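You operate a simulated robot arm through the tools that you are given. There is no shell and no other tool.

You run a simulated robot arm. Do the job below in one go: nothing can be reset, and whatever is moved stays where it is left.

JOB
Store the green sample in the pocket marked late, turned to the red pointer, and brake the table again.
Fine: the cans stay in their pockets. Set down upright: what you pick out.

The check looks at the end state, three seconds after you hand in, the way a careful person would. Anything else that was tipped, shoved, dropped, spilled or broken makes it a failure.

ROBOT AND FRAMES
A 6-joint arm with a fingered hand, fixed in place. Base frame: the origin is on the floor under the middle of its stand, x ahead of it, y to its left, z up; the work surface is at about z = 0.86. Readings come in m, degrees, newtons and seconds.
With the tool pointing down near the work surface it reaches from about 0.24 to 0.68 m from the base axis. Its first joint turns from -166.0 to 166.0 degrees. Payload 4 kg.
The TCP is the grasp point between the finger pads, 0.026 m short of the fingertips. In the tool frame z runs along the fingers and y along their closing line. The gripper opens to 0.148 m; its body begins 0.073 m behind the TCP. The gripper is a hand of 3 fingers: y runs from the thumb to the fingers, the wrist lies at [0, 0, -0.239] in the tool frame.
Orientation is that of the tool frame in the base frame, as a unit quaternion [x, y, z, w]. With the fingers straight down and closing along the base's y, the tool's x points along the base's -x, its y along +y and its z along -z.

CONTROLS
- The arm moves only by the tool move_arm. Its argument "plan" is one flat list of numbers, 6 for each row, row after row: the turn, a rotation vector about the base's x, y, z in degrees, then the shift along the base's x, y, z in m. In form: [rx, ry, rz, x, y, z, rx, ry, rz, x, y, z, ...]. A call has 1 to 20 rows; each row is the pose to reach, as a shift and turn from the pose commanded when the call began. Each row takes 0.2 s and may step no farther than 0.05 m and 8.6 degrees from the row before; otherwise, the whole call is refused. Where a pose cannot be reached the arm comes as near as it can. A force on the tool above 40 N (or 10 N above the force at the start of the call, whichever is more), or a blocked arm, ends the call early, and 0.2 s more pass. In this call time passes only in rows, and 0.2 s behind the last. The reply holds the time, the measured pose of the TCP, the force on the tool along the base axes, the opening and the grip force, in the units named above and with some noise, with the torque about the TCP (base axes, N m) and any sound that the robot's microphone picked up, and new pictures: "views" is both (left out), scene, wrist or none.
- Cameras (640 x 400 px; columns grow to the right, rows downward): "scene" is fixed at [0.4087, 0.6403, 1.6329]; the picture's right is [-0.99, -0.11, 0.00], its down [-0.07, 0.66, -0.75] and it looks along [0.08, -0.74, -0.66] (base axes); focal length 358 px, centre (320, 200). "wrist" rides on the gripper at [0.068, -0.039, -0.09] in the tool frame; the picture's right is [0.50, 0.87, 0.00], its down [-0.66, 0.38, -0.65] and it looks along [-0.57, 0.33, 0.76] (tool axes); focal length 222 px, centre (320, 200). There is no depth. A picture from a camera that has moved, and an enlarged one, comes with that camera's place and axes in the base frame and with its lens. The place of the scene camera against the robot may be out by one fixed shift of up to 0.025 m in any direction.
- lift_body(by): moves the trunk up (or, below 0, down) by that many m; the arm rides with it, the base frame stays. It gives what a move gives, with no picture.
- set_fingers(finger1, finger2, thumb_bend): sets how far each is bent, from 0 (flat) to 100 (curled in); at 30 the hand is open as for a grip, at 70 the pads meet at the TCP. One left out holds its place. A second passes; each finger stops where it meets its share of the squeeze, and holds until it gets a number again. It is the only way to open and close the hand. It gives what a move gives, with no picture; readings hold the bend of each and the force on the fingers (four entries, about 0 where the hand has none), thumb and palm.
- enlarge(camera, box): a new picture of the part [left, top, right, bottom] of that camera's present view, enlarged. No time passes.
- hand_in(): hands the job in; it is judged then, once.

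Nothing tells you positions but the pictures and the camera data. Unless the task says otherwise, let go and move clear before handing in.

The tools are called as a command line: name --argument value ..., lists and objects as JSON in quotes. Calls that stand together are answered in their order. move_arm: Moves the arm, as the interface text tells. Its arguments: {"type":"object","properties":{"plan":{"type":"array","items":{"type":"number"}},"views":{"type":"string","enum":["both","scene","wrist","none"]}},"required":["plan"]} The other tools are called the same way: lift_body (by) moves the trunk up or down; set_fingers (finger1, finger2, thumb_bend) moves the fingers one by one; enlarge (camera, box) takes an enlarged picture of a part of a camera's view; hand_in () hands the job in.

At the start:

```text
t: 0.0
ee_pos: [0.4623, 0.0165, 1.2567]
ee_rot: [-0.001, 1.0, 0.0, 0.001]
force: [0.6, 0.4, -0.1]
ft_torque: [0.02, -0.01, -0.02]
grip_width: 0.1479
gripper_force: 0.2
shape: jaw
bend: [30.0, 30.0, 30.0]
finger forces: [0.0, 0.1, 0.0, 0.0, 0.0, 0.0]
trunk travel left (down, up): [-0.225, 0.092]
```

scene: 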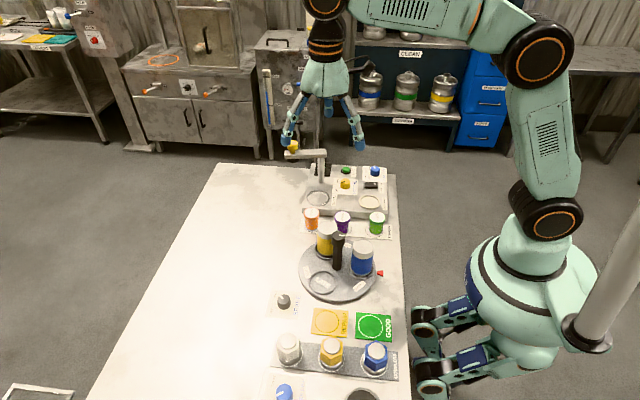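
wrist: 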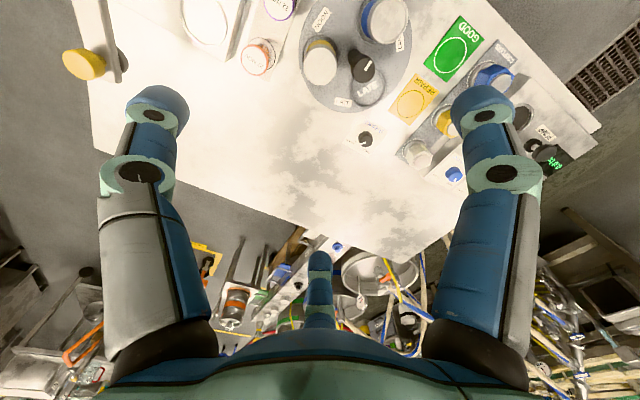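

I see a bench with a turntable (two cans and an empty pocket), a row of small sample cups (orange, purple, green), a knob beside the table and other items. I'll zoom in before I move anything.

enlarge --camera "scene" --box '[280, 200, 420, 310]'

enlarge --camera "scene" --box '[260, 280, 420, 400]'

enlarge --camera "scene" --box '[270, 130, 410, 220]'

enlarge --camera "wrist" --box '[240, 0, 460, 160]'

```text
3.64 times, centred on (350, 255) of scene
camera zoom: at [0.4087, 0.6403, 1.6329], right [-0.99, -0.11, 0.0], down [-0.07, 0.66, -0.75], along [0.08, -0.74, -0.66], focal length 1303 px, centre (211, 0)
```

zoom: 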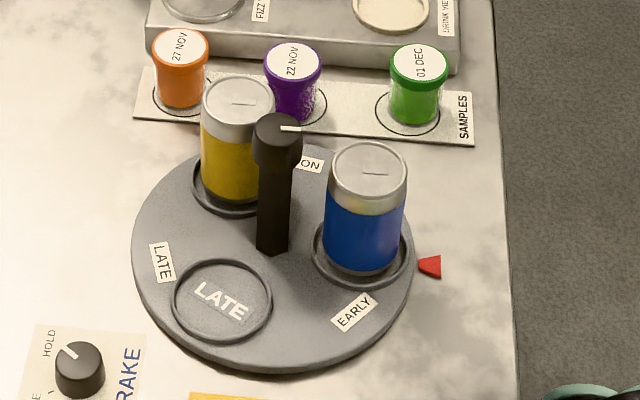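

```text
3.33 times, centred on (340, 340) of scene
camera zoom: at [0.4087, 0.6403, 1.6329], right [-0.99, -0.11, 0.0], down [-0.07, 0.66, -0.75], along [0.08, -0.74, -0.66], focal length 1194 px, centre (253, -267)
```

zoom: 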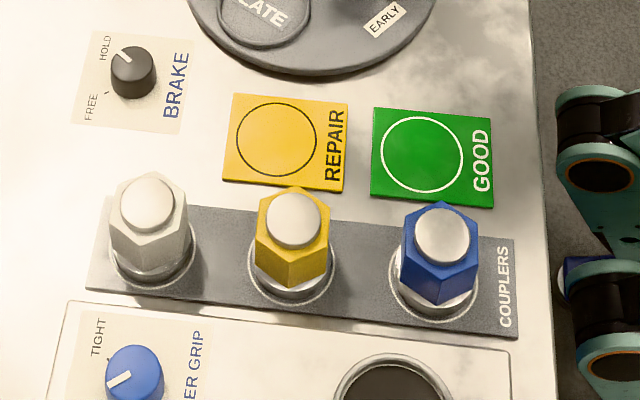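

```text
4.44 times, centred on (340, 175) of scene
camera zoom: at [0.4087, 0.6403, 1.6329], right [-0.99, -0.11, 0.0], down [-0.07, 0.66, -0.75], along [0.08, -0.74, -0.66], focal length 1592 px, centre (231, 311)
```

zoom: 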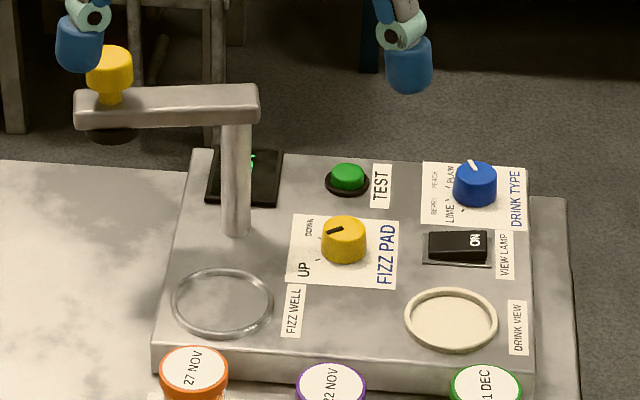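

```text
2.50 times, centred on (350, 80) of wrist
camera zoom: at [0.3936, -0.0242, 1.3477], right [-0.5, 0.87, 0.0], down [0.65, 0.38, 0.65], along [0.57, 0.33, -0.76], focal length 555 px, centre (245, 500)
```

zoom: 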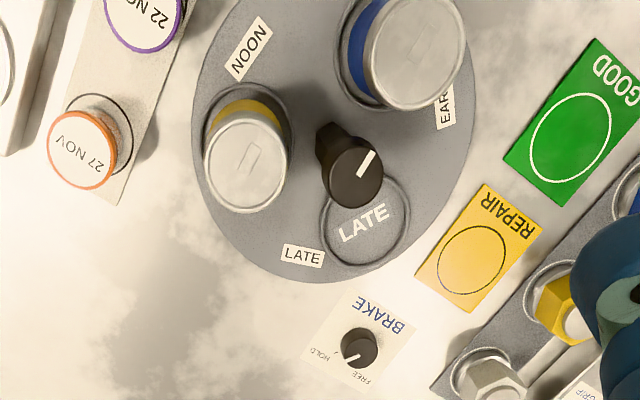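

The LATE pocket is empty, the EARLY pocket with the blue can seems to face the red pointer, and the brake is at HOLD. I'll take closer views to get exact places.

enlarge --camera "wrist" --box '[345, 110, 409, 150]'

enlarge --camera "wrist" --box '[290, 0, 418, 80]'

enlarge --camera "wrist" --box '[290, 40, 418, 120]'

enlarge --camera "scene" --box '[268, 285, 316, 315]'

enlarge --camera "scene" --box '[340, 200, 404, 240]'

```text
10.00 times, centred on (377, 130) of wrist
camera zoom: at [0.3936, -0.0242, 1.3477], right [-0.5, 0.87, 0.0], down [0.65, 0.38, 0.65], along [0.57, 0.33, -0.76], focal length 2221 px, centre (-250, 900)
```

zoom: 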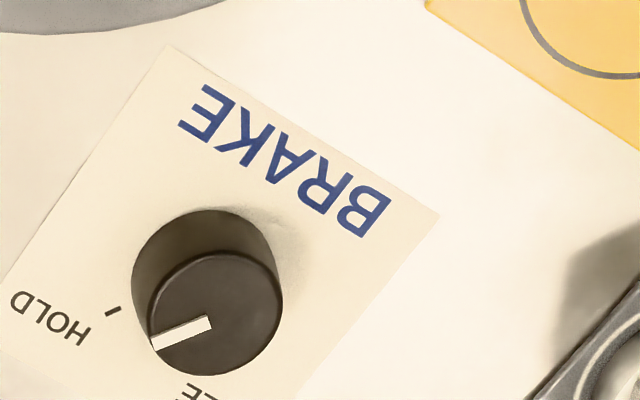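

```text
5.00 times, centred on (354, 40) of wrist
camera zoom: at [0.3936, -0.0242, 1.3477], right [-0.5, 0.87, 0.0], down [0.65, 0.38, 0.65], along [0.57, 0.33, -0.76], focal length 1111 px, centre (150, 1000)
```

zoom: 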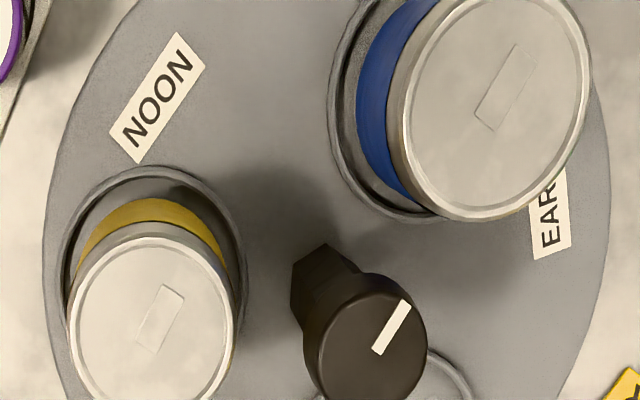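

```text
5.00 times, centred on (354, 80) of wrist
camera zoom: at [0.3936, -0.0242, 1.3477], right [-0.5, 0.87, 0.0], down [0.65, 0.38, 0.65], along [0.57, 0.33, -0.76], focal length 1111 px, centre (150, 800)
```

zoom: 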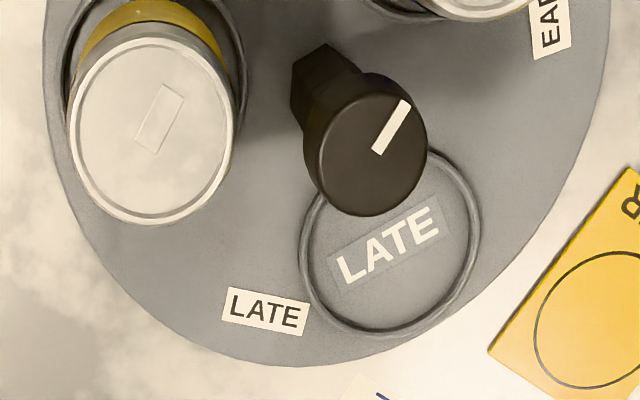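

```text
13.33 times, centred on (292, 300) of scene
camera zoom: at [0.4087, 0.6403, 1.6329], right [-0.99, -0.11, 0.0], down [-0.07, 0.66, -0.75], along [0.08, -0.74, -0.66], focal length 4777 px, centre (693, -1133)
```

zoom: 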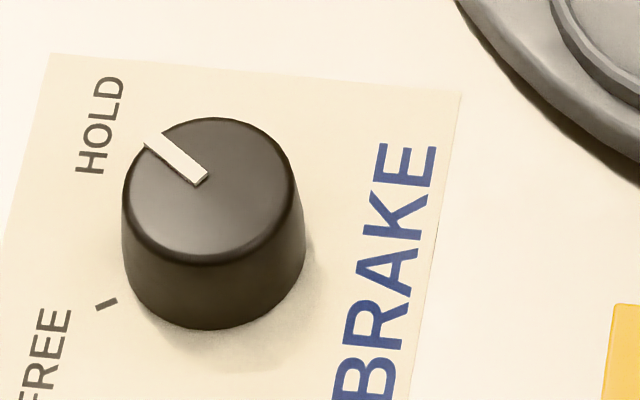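

```text
10.00 times, centred on (372, 220) of scene
camera zoom: at [0.4087, 0.6403, 1.6329], right [-0.99, -0.11, 0.0], down [-0.07, 0.66, -0.75], along [0.08, -0.74, -0.66], focal length 3583 px, centre (-200, 0)
```

zoom: 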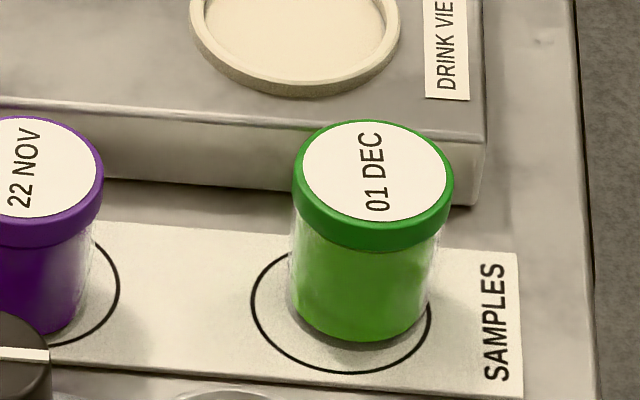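

The brake knob is at about (0.537, 0.180) with its top near z 0.884. The table axis is at about (0.419, 0.061), and its post knob tops out near z 1.0. I'll first see how the fingers move when they bend, up here in free air.

set_fingers --finger1 55 --finger2 55 --thumb_bend 55

enlarge --camera "scene" --box '[240, 20, 400, 160]'

enlarge --camera "wrist" --box '[0, 0, 640, 400]'

```text
t: 1.0
ee_pos: [0.462, 0.0151, 1.2574]
ee_rot: [-0.001, 1.0, 0.0, 0.0]
force: [0.2, 0.6, 0.5]
ft_torque: [0.03, -0.01, 0.02]
grip_width: 0.0462
gripper_force: 0.0
shape: fingers
bend: [55.0, 55.0, 55.0]
finger forces: [0.0, 0.0, 0.1, 0.0, 0.0, 0.0]
trunk travel left (down, up): [-0.225, 0.092]
```

```text
2.86 times, centred on (320, 90) of scene
camera zoom: at [0.4087, 0.6403, 1.6329], right [-0.99, -0.11, 0.0], down [-0.07, 0.66, -0.75], along [0.08, -0.74, -0.66], focal length 1024 px, centre (320, 514)
```

zoom: 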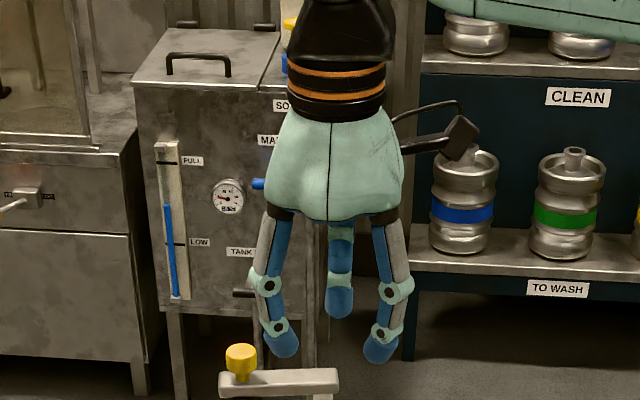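

```text
1.00 times, centred on (320, 200) of wrist (not enlarged: the box is as wide or as high as the picture)
camera zoom: at [0.3936, -0.0242, 1.3477], right [-0.5, 0.87, 0.0], down [0.65, 0.38, 0.65], along [0.57, 0.33, -0.76], focal length 222 px, centre (320, 200)
```

zoom: 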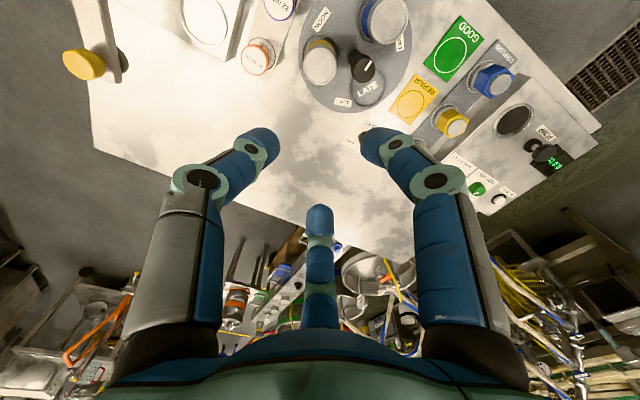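

Bending to 55 leaves 46 mm between the pads, which suits small knobs. I'll set a slightly wider pre-grip and move over the brake knob, staying high at first.

set_fingers --finger1 49 --finger2 49 --thumb_bend 49

move_arm --plan '[0, 0, 0, 0.02, 0.04, 0, 0, 0, 0, 0.04, 0.08, 0, 0, 0, 0, 0.06, 0.12, 0, 0, 0, 0, 0.075, 0.164, 0, 0, 0, 0, 0.075, 0.164, -0.05, 0, 0, 0, 0.075, 0.164, -0.1, 0, 0, 0, 0.075, 0.164, -0.15, 0, 0, 0, 0.075, 0.164, -0.2, 0, 0, 0, 0.075, 0.164, -0.25, 0, 0, 0, 0.075, 0.164, -0.28]'

```text
t: 2.0
ee_pos: [0.4623, 0.0156, 1.2571]
ee_rot: [0.0, 1.0, 0.0, 0.001]
force: [0.6, 0.2, 0.5]
ft_torque: [-0.01, -0.01, -0.03]
grip_width: 0.0648
gripper_force: 0.1
shape: fingers
bend: [49.0, 49.0, 49.0]
finger forces: [0.1, 0.0, 0.0, 0.0, 0.0, 0.0]
trunk travel left (down, up): [-0.225, 0.092]
```

```text
t: 4.2
ee_pos: [0.5358, 0.1789, 0.9757]
ee_rot: [0.0, 1.0, 0.0, 0.001]
force: [0.0, 0.3, 0.0]
ft_torque: [-0.02, -0.01, -0.02]
grip_width: 0.065
gripper_force: 0.0
shape: fingers
bend: [49.0, 49.0, 49.0]
finger forces: [0.0, 0.1, 0.1, 0.0, 0.0, 0.0]
out of reach, approached as far as the arm can: row 4
trunk travel left (down, up): [-0.225, 0.092]
camera wrist: at [0.4687, 0.1395, 1.0677], right [-0.5, 0.87, 0.0], down [0.65, 0.38, 0.65], along [0.57, 0.33, -0.76], focal length 222 px, centre (320, 200)
```

scene: 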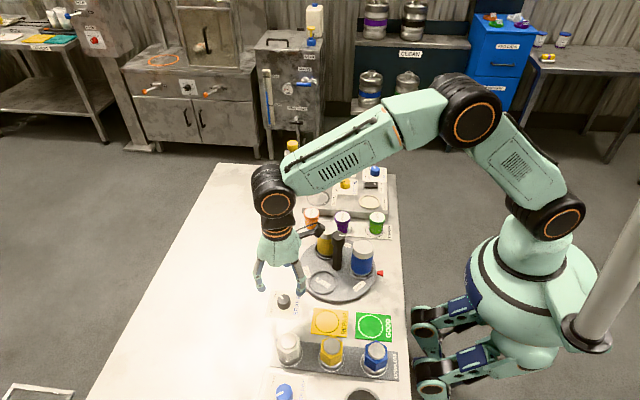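
wrist: 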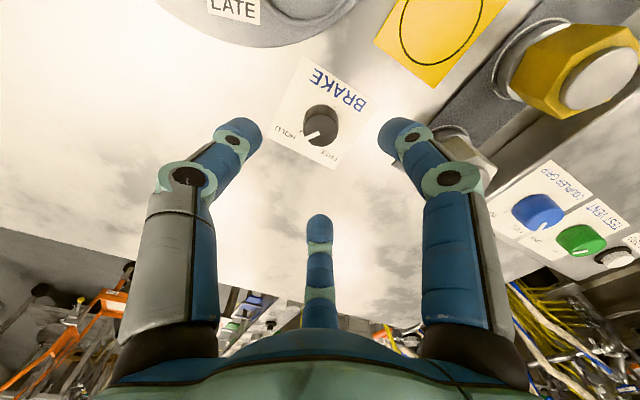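

The hand is over the brake knob, and the three fingers straddle it. I'll zoom in to confirm the knob's centre and its two marks.

enlarge --camera "wrist" --box '[270, 90, 382, 160]'

enlarge --camera "wrist" --box '[150, 0, 470, 200]'

```text
5.71 times, centred on (326, 125) of wrist
camera zoom: at [0.4687, 0.1395, 1.0677], right [-0.5, 0.87, 0.0], down [0.65, 0.38, 0.65], along [0.57, 0.33, -0.76], focal length 1269 px, centre (286, 629)
```

zoom: 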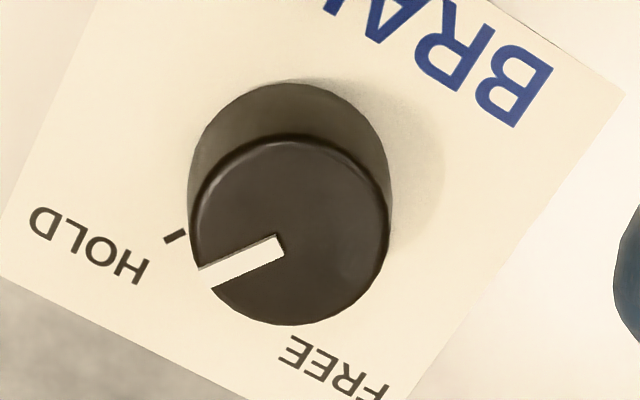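

```text
2.00 times, centred on (310, 100) of wrist
camera zoom: at [0.4687, 0.1395, 1.0677], right [-0.5, 0.87, 0.0], down [0.65, 0.38, 0.65], along [0.57, 0.33, -0.76], focal length 444 px, centre (340, 400)
```

zoom: 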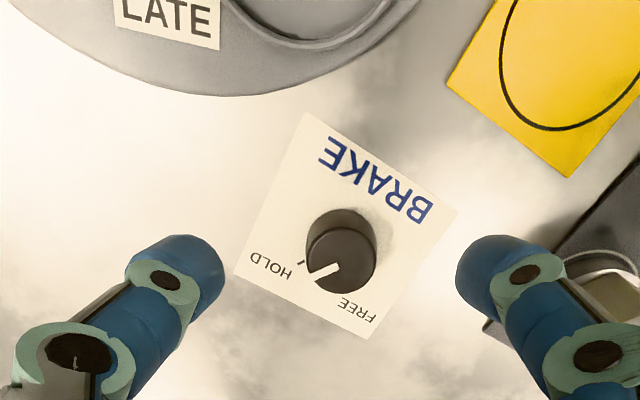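

The knob centre is at about (0.538, 0.180), the mark points at HOLD, and FREE is about 65° counterclockwise seen from above. I'll go down around the knob slowly.

move_arm --plan '[0, 0, 0, 0.001, 0.0, -0.03, 0, 0, 0, 0.001, 0.0, -0.05, 0, 0, 0, 0.001, 0.0, -0.065, 0, 0, 0, 0.001, 0.0, -0.075, 0, 0, 0, 0.001, 0.0, -0.081]'

enlarge --camera "scene" --box '[240, 230, 352, 300]'

```text
t: 5.4
ee_pos: [0.5384, 0.1793, 0.8947]
ee_rot: [0.0, 1.0, 0.0, 0.001]
force: [0.3, 1.1, 0.3]
ft_torque: [-0.01, 0.0, 0.0]
grip_width: 0.0651
gripper_force: 0.1
shape: fingers
bend: [49.0, 49.0, 49.0]
finger forces: [0.1, 0.0, 0.0, 0.1, 0.0, 0.1]
trunk travel left (down, up): [-0.225, 0.092]
camera wrist: at [0.4696, 0.1397, 0.9867], right [-0.5, 0.87, 0.0], down [0.65, 0.38, 0.65], along [0.57, 0.33, -0.76], focal length 222 px, centre (320, 200)
```

scene: 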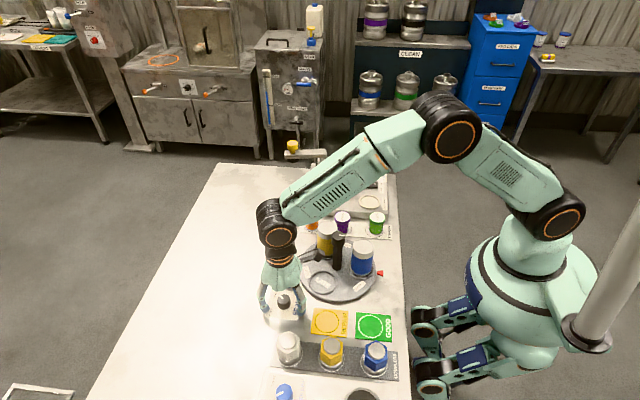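
wrist: 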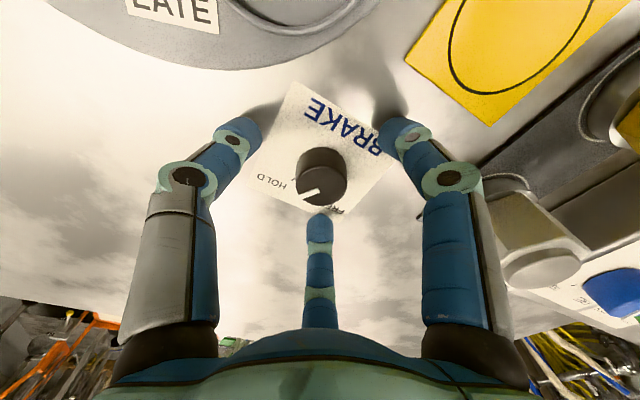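

```text
5.71 times, centred on (296, 265) of scene
camera zoom: at [0.4087, 0.6403, 1.6329], right [-0.99, -0.11, 0.0], down [-0.07, 0.66, -0.75], along [0.08, -0.74, -0.66], focal length 2047 px, centre (457, -171)
```

zoom: 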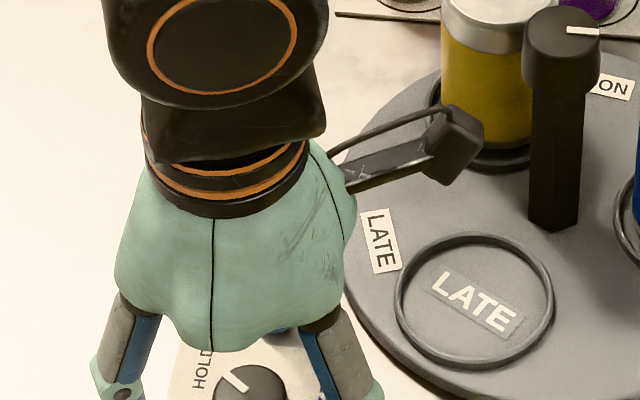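

The hand is down around the brake knob without touching it. I'll close the fingers on it.

set_fingers --finger1 68 --finger2 68 --thumb_bend 68

enlarge --camera "wrist" --box '[160, 60, 480, 260]'

```text
t: 6.4
ee_pos: [0.538, 0.1797, 0.8951]
ee_rot: [0.001, 1.0, 0.0, 0.0]
force: [1.4, -1.4, -0.8]
ft_torque: [-0.02, 0.02, -0.01]
grip_width: 0.0199
gripper_force: 7.6
shape: fingers
bend: [63.0, 61.0, 65.0]
finger forces: [4.3, 6.0, 0.0, 0.0, 5.6, 0.1]
trunk travel left (down, up): [-0.225, 0.092]
```

```text
2.00 times, centred on (320, 160) of wrist
camera zoom: at [0.4696, 0.1397, 0.9867], right [-0.5, 0.87, 0.0], down [0.66, 0.38, 0.65], along [0.57, 0.33, -0.76], focal length 444 px, centre (320, 280)
```

zoom: 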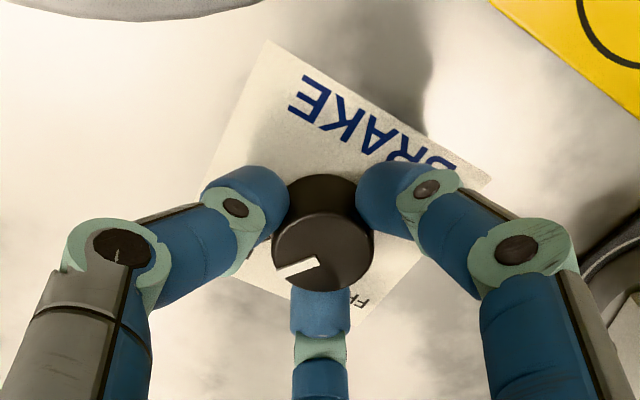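

All three fingers hold the knob at about 5 N each. I'll turn it counterclockwise toward FREE.

move_arm --plan '[0, 0, 8, 0, 0, 0, 0, 0, 16, 0, 0, 0, 0, 0, 24, 0, 0, 0, 0, 0, 32, 0, 0, 0, 0, 0, 40, 0, 0, 0, 0, 0, 48, 0, 0, 0, 0, 0, 56, 0, 0, 0, 0, 0, 62, 0, 0, 0, 0, 0, 66, 0, 0, 0]'

enlarge --camera "wrist" --box '[160, 60, 480, 260]'

enlarge --camera "scene" --box '[250, 270, 346, 330]'

```text
t: 8.4
ee_pos: [0.5386, 0.1802, 0.8961]
ee_rot: [-0.546, 0.838, 0.0, 0.001]
force: [7.3, -0.8, 2.7]
ft_torque: [-0.07, -0.23, -0.04]
grip_width: 0.0194
gripper_force: 9.5
shape: fingers
bend: [63.0, 61.0, 64.0]
finger forces: [3.4, 5.4, 0.0, 0.1, 9.0, 0.1]
trunk travel left (down, up): [-0.225, 0.092]
camera wrist: at [0.5462, 0.1007, 0.9867], right [-0.99, -0.11, 0.0], down [-0.08, 0.75, 0.65], along [-0.07, 0.65, -0.76], focal length 222 px, centre (320, 200)
```

scene: 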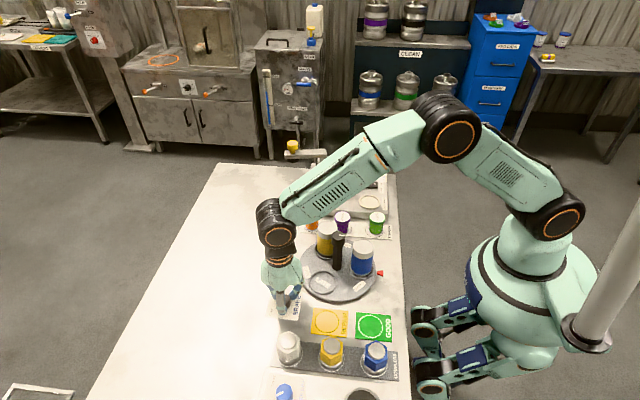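
wrist: 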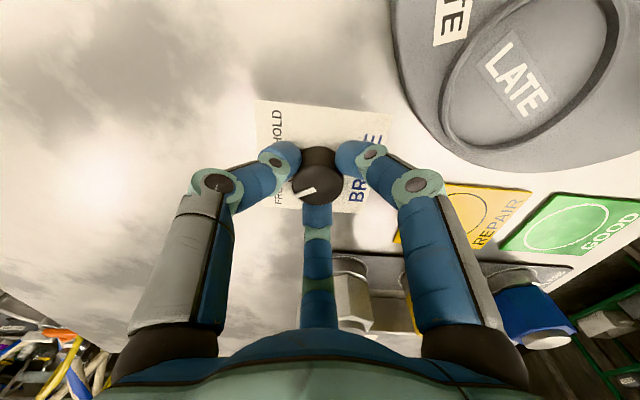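

```text
2.00 times, centred on (320, 160) of wrist
camera zoom: at [0.5462, 0.1007, 0.9867], right [-0.99, -0.11, 0.0], down [-0.08, 0.75, 0.65], along [-0.07, 0.65, -0.76], focal length 444 px, centre (320, 280)
```

zoom: 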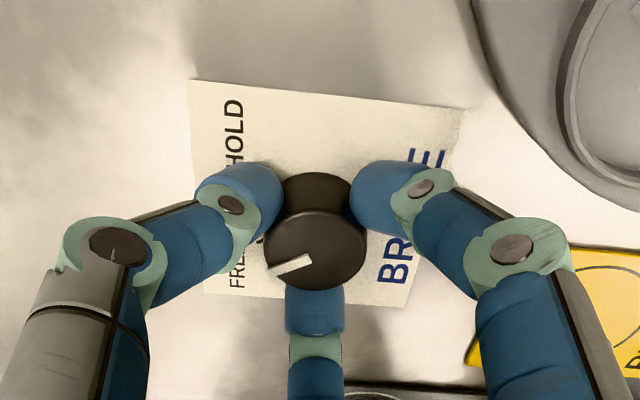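

```text
6.67 times, centred on (298, 300) of scene
camera zoom: at [0.4087, 0.6403, 1.6329], right [-0.99, -0.11, 0.0], down [-0.07, 0.66, -0.75], along [0.08, -0.74, -0.66], focal length 2389 px, centre (467, -467)
```

zoom: 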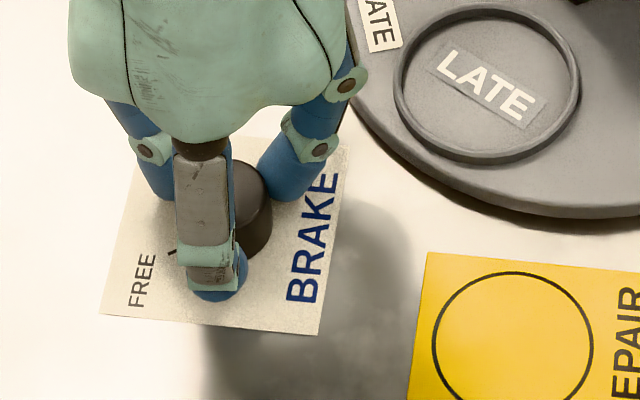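

The knob turned with the hand and its mark now points at FREE. I'll let go, rise and check.

set_fingers --finger1 49 --finger2 49 --thumb_bend 49

move_arm --plan '[0, 0, 0, 0, 0, 0.03, 0, 0, 0, 0, 0, 0.07, 0, 0, 0, 0, 0, 0.12, 0, 0, 0, 0, 0, 0.17, 0, 0, 0, 0, 0, 0.2]'

enlarge --camera "wrist" --box '[256, 60, 384, 140]'

enlarge --camera "scene" --box '[268, 285, 316, 315]'

```text
t: 9.4
ee_pos: [0.5384, 0.1786, 0.8962]
ee_rot: [-0.545, 0.839, 0.0, 0.001]
force: [-0.6, 0.2, 1.2]
ft_torque: [0.0, 0.0, 0.0]
grip_width: 0.0649
gripper_force: 0.0
shape: fingers
bend: [49.0, 49.0, 49.0]
finger forces: [0.0, 0.0, 0.1, 0.0, 0.0, 0.0]
trunk travel left (down, up): [-0.225, 0.092]
```

```text
t: 10.6
ee_pos: [0.5391, 0.1805, 1.0941]
ee_rot: [-0.544, 0.839, 0.001, 0.001]
force: [-0.5, 0.4, -0.1]
ft_torque: [0.04, 0.0, 0.04]
grip_width: 0.0651
gripper_force: 0.1
shape: fingers
bend: [49.0, 49.0, 49.0]
finger forces: [0.0, 0.0, 0.1, 0.0, 0.0, 0.0]
trunk travel left (down, up): [-0.225, 0.092]
camera wrist: at [0.5458, 0.1015, 1.1848], right [-0.99, -0.1, 0.0], down [-0.08, 0.75, 0.65], along [-0.07, 0.65, -0.76], focal length 222 px, centre (320, 200)
```

scene: 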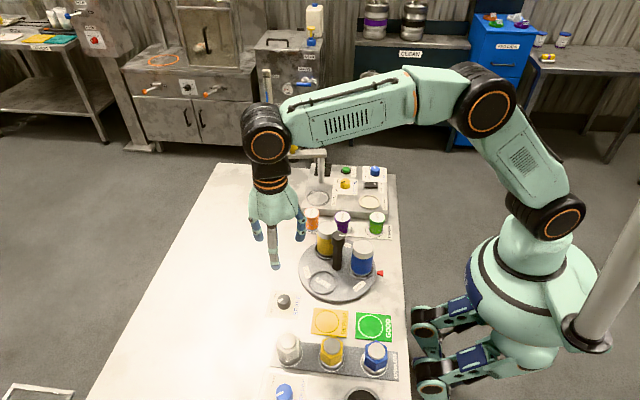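
wrist: 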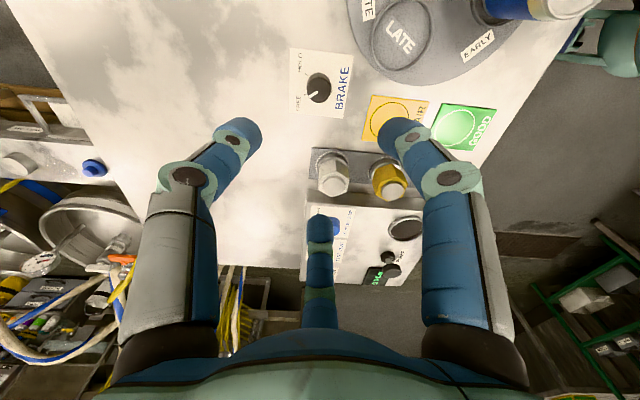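

```text
5.00 times, centred on (320, 100) of wrist
camera zoom: at [0.5458, 0.1015, 1.1848], right [-0.99, -0.1, 0.0], down [-0.08, 0.75, 0.65], along [-0.07, 0.65, -0.76], focal length 1111 px, centre (320, 700)
```

zoom: 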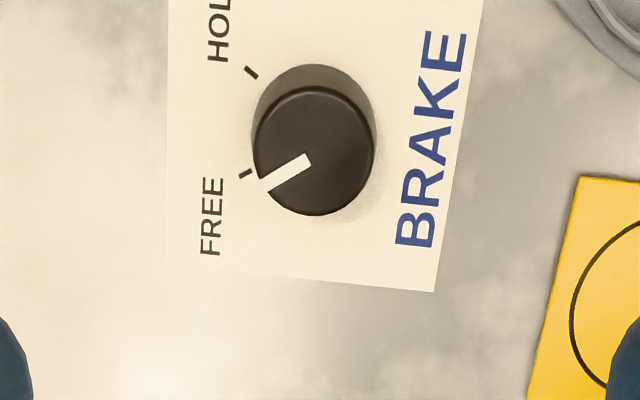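

```text
13.33 times, centred on (292, 300) of scene
camera zoom: at [0.4087, 0.6403, 1.6329], right [-0.99, -0.11, 0.0], down [-0.07, 0.66, -0.75], along [0.08, -0.74, -0.66], focal length 4777 px, centre (693, -1133)
```

zoom: 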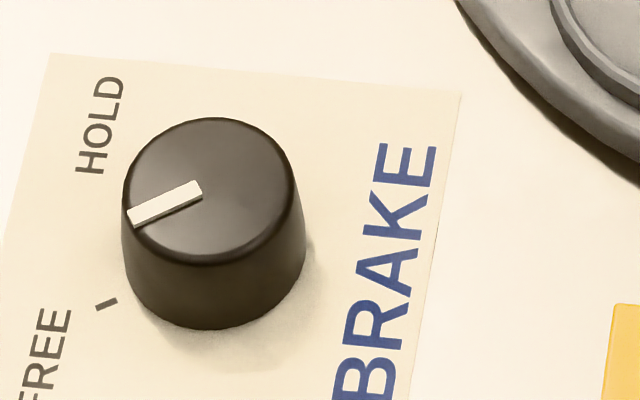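

The brake is on FREE, with the mark on its tick. Next I'll move above the table post and turn the hand so its fingers will come down between the cans.

move_arm --plan '[0, 0, -8, -0.01, -0.01, 0.02, 0, 0, -16, -0.02, -0.02, 0.03, 0, 0, -24, -0.03, -0.03, 0.03, 0, 0, -32, -0.04, -0.04, 0.03, 0, 0, -40, -0.05, -0.05, 0.03, 0, 0, -48, -0.06, -0.06, 0.03, 0, 0, -56, -0.07, -0.07, 0.03, 0, 0, -64, -0.08, -0.08, 0.03, 0, 0, -72, -0.09, -0.09, 0.03, 0, 0, -80, -0.1, -0.1, 0.03, 0, 0, -88, -0.11, -0.11, 0.03, 0, 0, -95, -0.119, -0.119, 0.03]'

enlarge --camera "wrist" --box '[240, 60, 400, 160]'

enlarge --camera "scene" --box '[290, 200, 402, 310]'

```text
t: 13.2
ee_pos: [0.4181, 0.0604, 1.1248]
ee_rot: [0.252, 0.968, -0.001, 0.001]
force: [0.4, 0.3, -1.0]
ft_torque: [0.0, 0.03, 0.0]
grip_width: 0.0651
gripper_force: 0.0
shape: fingers
bend: [49.0, 49.0, 49.0]
finger forces: [0.1, 0.0, 0.0, 0.0, 0.0, 0.0]
trunk travel left (down, up): [-0.225, 0.092]
camera wrist: at [0.3401, 0.058, 1.2161], right [-0.01, 1.0, 0.0], down [0.76, 0.01, 0.65], along [0.65, 0.01, -0.76], focal length 222 px, centre (320, 200)
```

scene: 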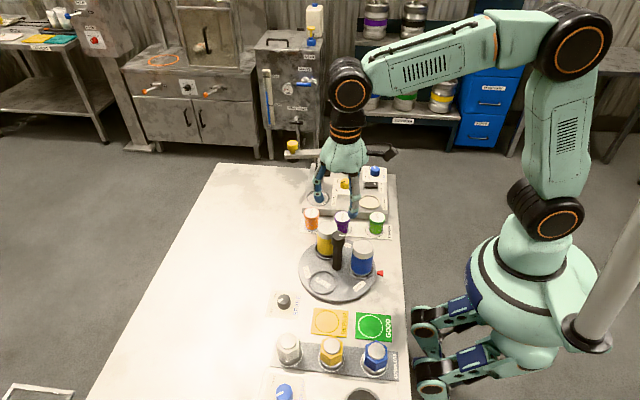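
wrist: 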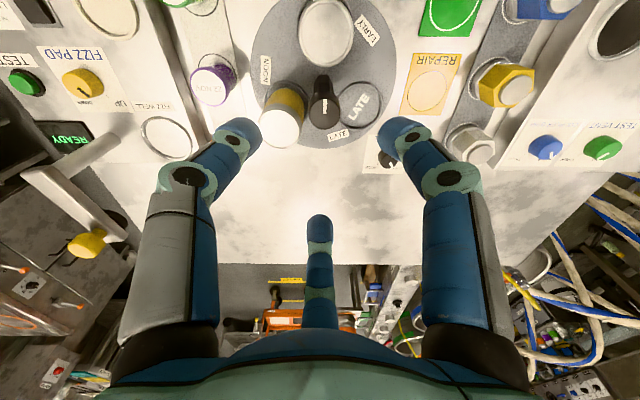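

```text
4.00 times, centred on (320, 110) of wrist
camera zoom: at [0.3401, 0.058, 1.2161], right [-0.01, 1.0, 0.0], down [0.76, 0.01, 0.65], along [0.65, 0.01, -0.76], focal length 888 px, centre (320, 560)
```

zoom: 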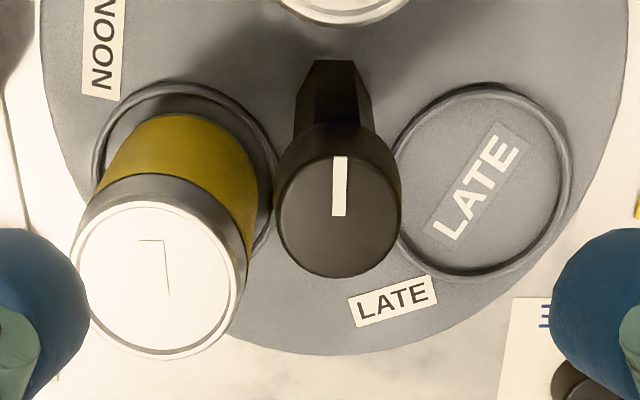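

```text
3.64 times, centred on (346, 255) of scene
camera zoom: at [0.4087, 0.6403, 1.6329], right [-0.99, -0.11, 0.0], down [-0.07, 0.66, -0.75], along [0.08, -0.74, -0.66], focal length 1303 px, centre (226, 0)
```

zoom: 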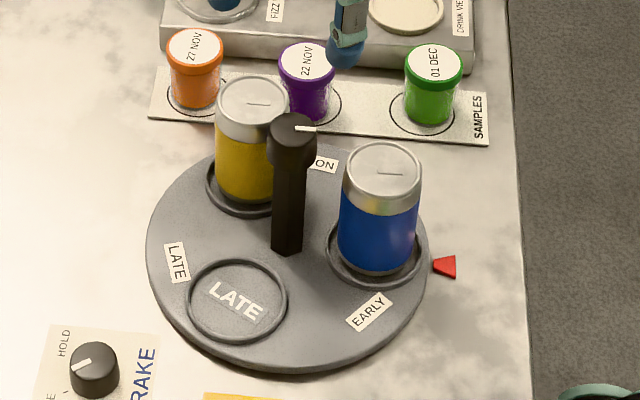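

The table axis works out at about (0.419, 0.063), with the post knob from about z 0.975 to 0.995. The fingers line up with the gaps between the cans, so I'll come down onto the knob.

move_arm --plan '[0, 0, 0, 0.0005, 0.0025, -0.04, 0, 0, 0, 0.0005, 0.0025, -0.07, 0, 0, 0, 0.0005, 0.0025, -0.09]'

enlarge --camera "wrist" --box '[160, 40, 480, 240]'

enlarge --camera "scene" --box '[290, 190, 402, 260]'

```text
t: 14.0
ee_pos: [0.4196, 0.0631, 1.0369]
ee_rot: [0.25, 0.968, 0.0, 0.001]
force: [0.8, 0.1, -0.1]
ft_torque: [0.01, -0.02, -0.01]
grip_width: 0.0651
gripper_force: 0.0
shape: fingers
bend: [49.0, 49.0, 49.0]
finger forces: [0.0, 0.1, 0.0, 0.1, 0.1, 0.0]
trunk travel left (down, up): [-0.225, 0.092]
camera wrist: at [0.3395, 0.0608, 1.1277], right [-0.02, 1.0, 0.0], down [0.76, 0.01, 0.65], along [0.65, 0.01, -0.76], focal length 222 px, centre (320, 200)
```

scene: 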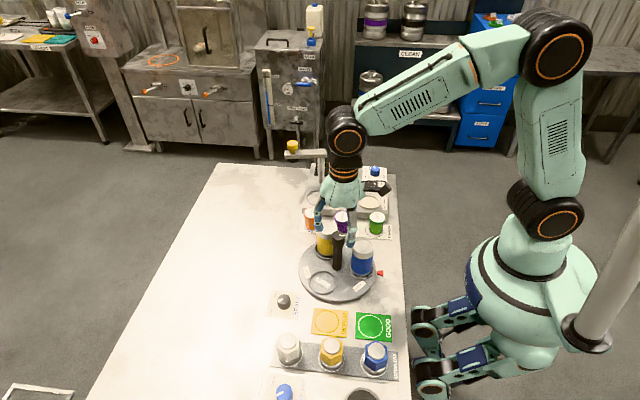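
wrist: 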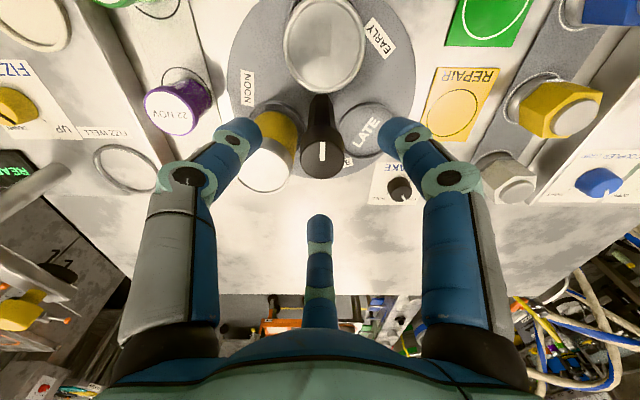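

```text
2.00 times, centred on (320, 140) of wrist
camera zoom: at [0.3395, 0.0608, 1.1277], right [-0.02, 1.0, 0.0], down [0.76, 0.01, 0.65], along [0.65, 0.01, -0.76], focal length 444 px, centre (320, 320)
```

zoom: 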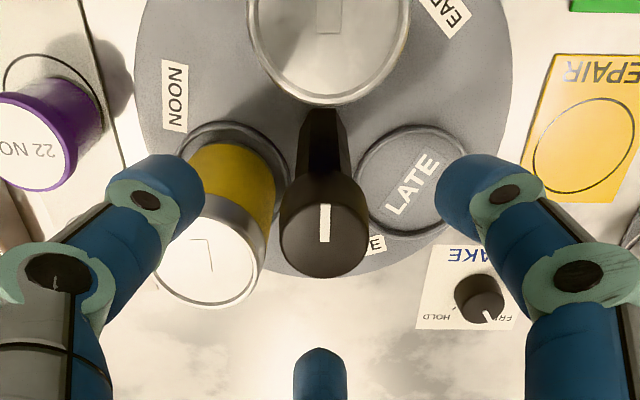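

```text
5.71 times, centred on (346, 225) of scene
camera zoom: at [0.4087, 0.6403, 1.6329], right [-0.99, -0.11, 0.0], down [-0.07, 0.66, -0.75], along [0.08, -0.74, -0.66], focal length 2047 px, centre (171, 57)
```

zoom: 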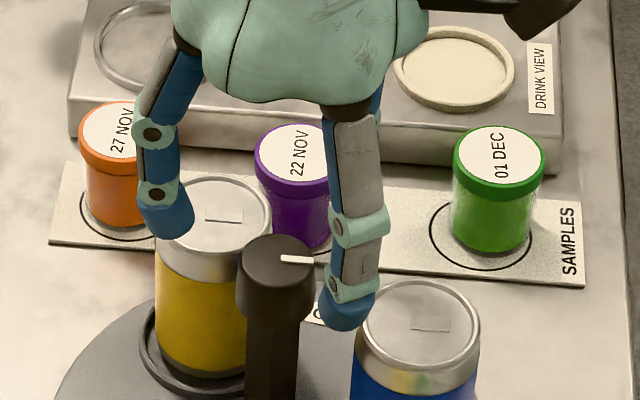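

Alignment looks good, so I'll take the last few centimetres down and close on the post knob.

move_arm --plan '[0, 0, 0, -0.001, 0, -0.02, 0, 0, 0, -0.001, 0, -0.035, 0, 0, 0, -0.001, 0, -0.045]'

enlarge --camera "wrist" --box '[160, 40, 480, 240]'

enlarge --camera "scene" --box '[290, 190, 402, 260]'

```text
t: 14.8
ee_pos: [0.4195, 0.0625, 0.9915]
ee_rot: [0.249, 0.968, 0.0, 0.0]
force: [-0.2, -0.8, 0.4]
ft_torque: [-0.01, 0.03, 0.03]
grip_width: 0.0652
gripper_force: 0.1
shape: fingers
bend: [49.0, 49.0, 49.0]
finger forces: [0.1, 0.1, 0.0, 0.0, 0.1, 0.0]
trunk travel left (down, up): [-0.225, 0.092]
camera wrist: at [0.3396, 0.06, 1.0823], right [-0.02, 1.0, 0.0], down [0.76, 0.01, 0.65], along [0.65, 0.01, -0.76], focal length 222 px, centre (320, 200)
```

scene: 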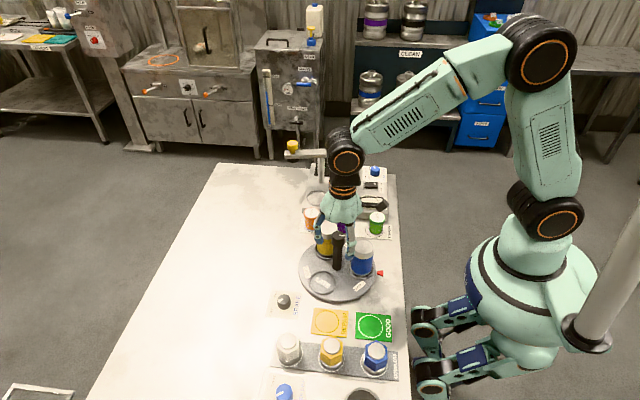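
wrist: 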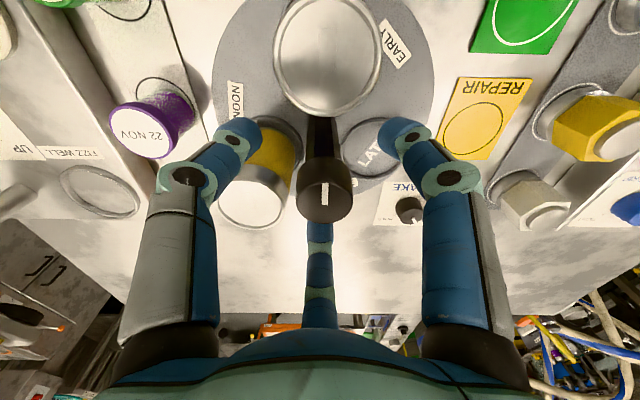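

```text
2.00 times, centred on (320, 140) of wrist
camera zoom: at [0.3396, 0.06, 1.0823], right [-0.02, 1.0, 0.0], down [0.76, 0.01, 0.65], along [0.65, 0.01, -0.76], focal length 444 px, centre (320, 320)
```

zoom: 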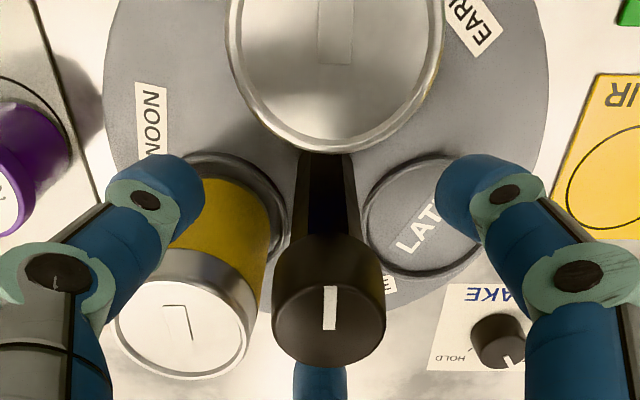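

```text
5.71 times, centred on (346, 225) of scene
camera zoom: at [0.4087, 0.6403, 1.6329], right [-0.99, -0.11, 0.0], down [-0.07, 0.66, -0.75], along [0.08, -0.74, -0.66], focal length 2047 px, centre (171, 57)
```

zoom: 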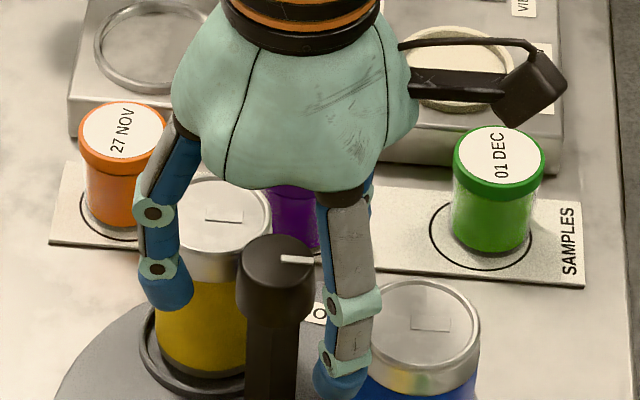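

The hand is around the post knob, with its top slightly below my estimate. I'll drop 4 mm more and grip.

move_arm --plan '[0, 0, 0, 0, 0.0008, -0.004]' --views "none"

set_fingers --finger1 69 --finger2 69 --thumb_bend 69

enlarge --camera "wrist" --box '[160, 40, 480, 240]'

enlarge --camera "scene" --box '[290, 190, 402, 260]'

```text
t: 15.2
ee_pos: [0.4184, 0.0635, 0.9871]
ee_rot: [0.25, 0.968, 0.0, -0.001]
force: [0.8, 0.1, 0.9]
ft_torque: [0.02, 0.01, 0.0]
grip_width: 0.065
gripper_force: 0.0
shape: fingers
bend: [49.0, 49.0, 49.0]
finger forces: [0.1, 0.0, 0.1, 0.0, 0.0, 0.0]
trunk travel left (down, up): [-0.225, 0.092]
```

```text
t: 16.2
ee_pos: [0.4179, 0.0639, 0.9859]
ee_rot: [0.25, 0.968, 0.0, 0.0]
force: [0.3, -1.7, -6.8]
ft_torque: [-0.03, -0.01, -0.03]
grip_width: 0.019
gripper_force: 9.3
shape: fingers
bend: [63.0, 61.0, 65.0]
finger forces: [5.5, 6.9, 0.0, 0.0, 6.7, 0.0]
trunk travel left (down, up): [-0.225, 0.092]
```

```text
2.00 times, centred on (320, 140) of wrist
camera zoom: at [0.3399, 0.0608, 1.078], right [-0.02, 1.0, 0.0], down [0.76, 0.01, 0.65], along [0.65, 0.01, -0.76], focal length 444 px, centre (320, 320)
```

zoom: 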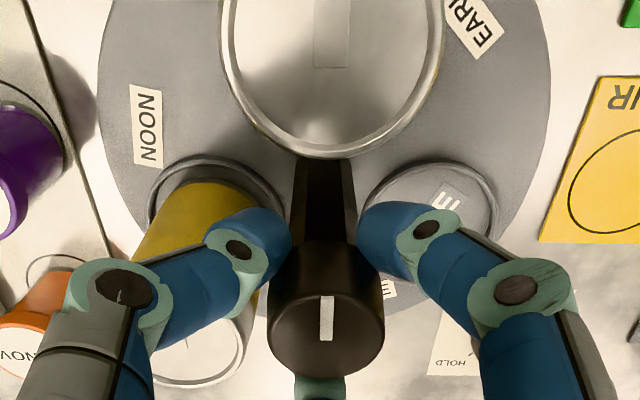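

```text
5.71 times, centred on (346, 225) of scene
camera zoom: at [0.4087, 0.6403, 1.6329], right [-0.99, -0.11, 0.0], down [-0.07, 0.66, -0.75], along [0.08, -0.74, -0.66], focal length 2047 px, centre (171, 57)
```

zoom: 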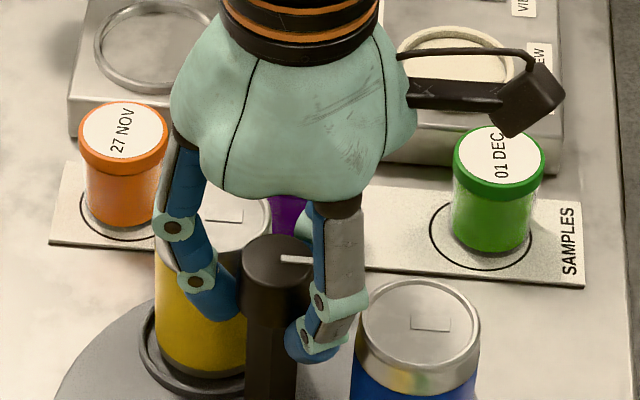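

The grip on the post is firm. I'll test with a small counterclockwise turn to see that the table follows.

move_arm --plan '[0, 0, 4, 0, 0, 0, 0, 0, 10, 0, 0, 0, 0, 0, 16, 0, 0, 0]' --views "scene"

enlarge --camera "scene" --box '[280, 200, 402, 310]'

enlarge --camera "wrist" --box '[160, 40, 480, 240]'

```text
t: 17.0
ee_pos: [0.4187, 0.0625, 0.9861]
ee_rot: [0.112, 0.994, 0.0, 0.0]
force: [1.7, -4.1, -7.7]
ft_torque: [-0.13, 0.03, -0.01]
grip_width: 0.019
gripper_force: 9.7
shape: fingers
bend: [63.0, 61.0, 65.0]
finger forces: [5.1, 7.0, 0.0, 0.0, 8.0, 0.0]
trunk travel left (down, up): [-0.225, 0.092]
```

scene: 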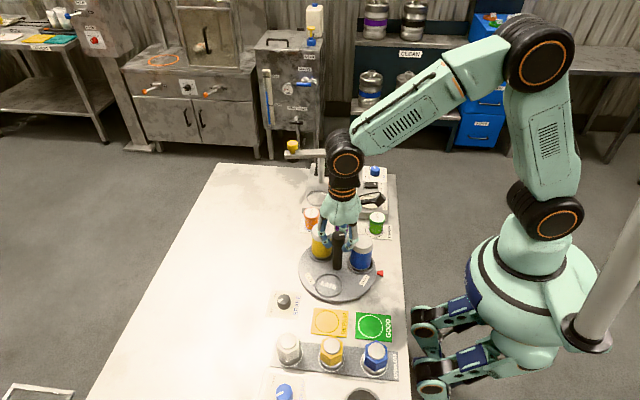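

```text
3.64 times, centred on (341, 255) of scene
camera zoom: at [0.4087, 0.6403, 1.6329], right [-0.99, -0.11, 0.0], down [-0.07, 0.66, -0.75], along [0.08, -0.74, -0.66], focal length 1303 px, centre (244, 0)
```

zoom: 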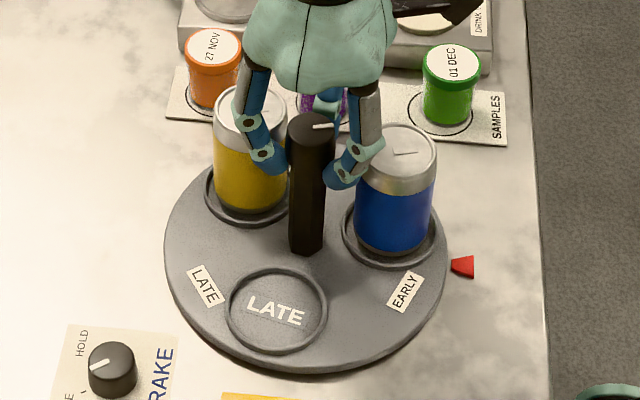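

```text
2.00 times, centred on (320, 140) of wrist
camera zoom: at [0.3437, 0.0395, 1.0781], right [-0.29, 0.96, 0.0], down [0.72, 0.22, 0.65], along [0.63, 0.19, -0.76], focal length 444 px, centre (320, 320)
```

zoom: 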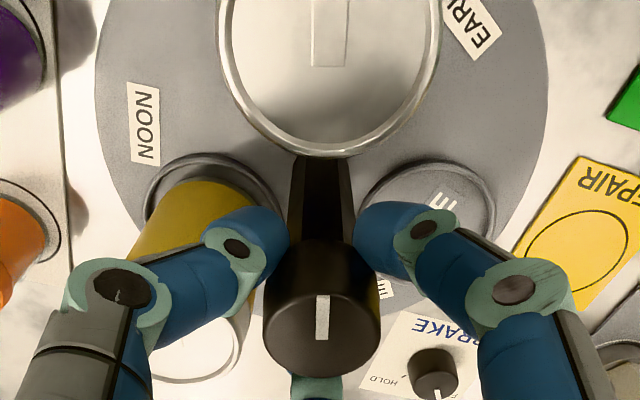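

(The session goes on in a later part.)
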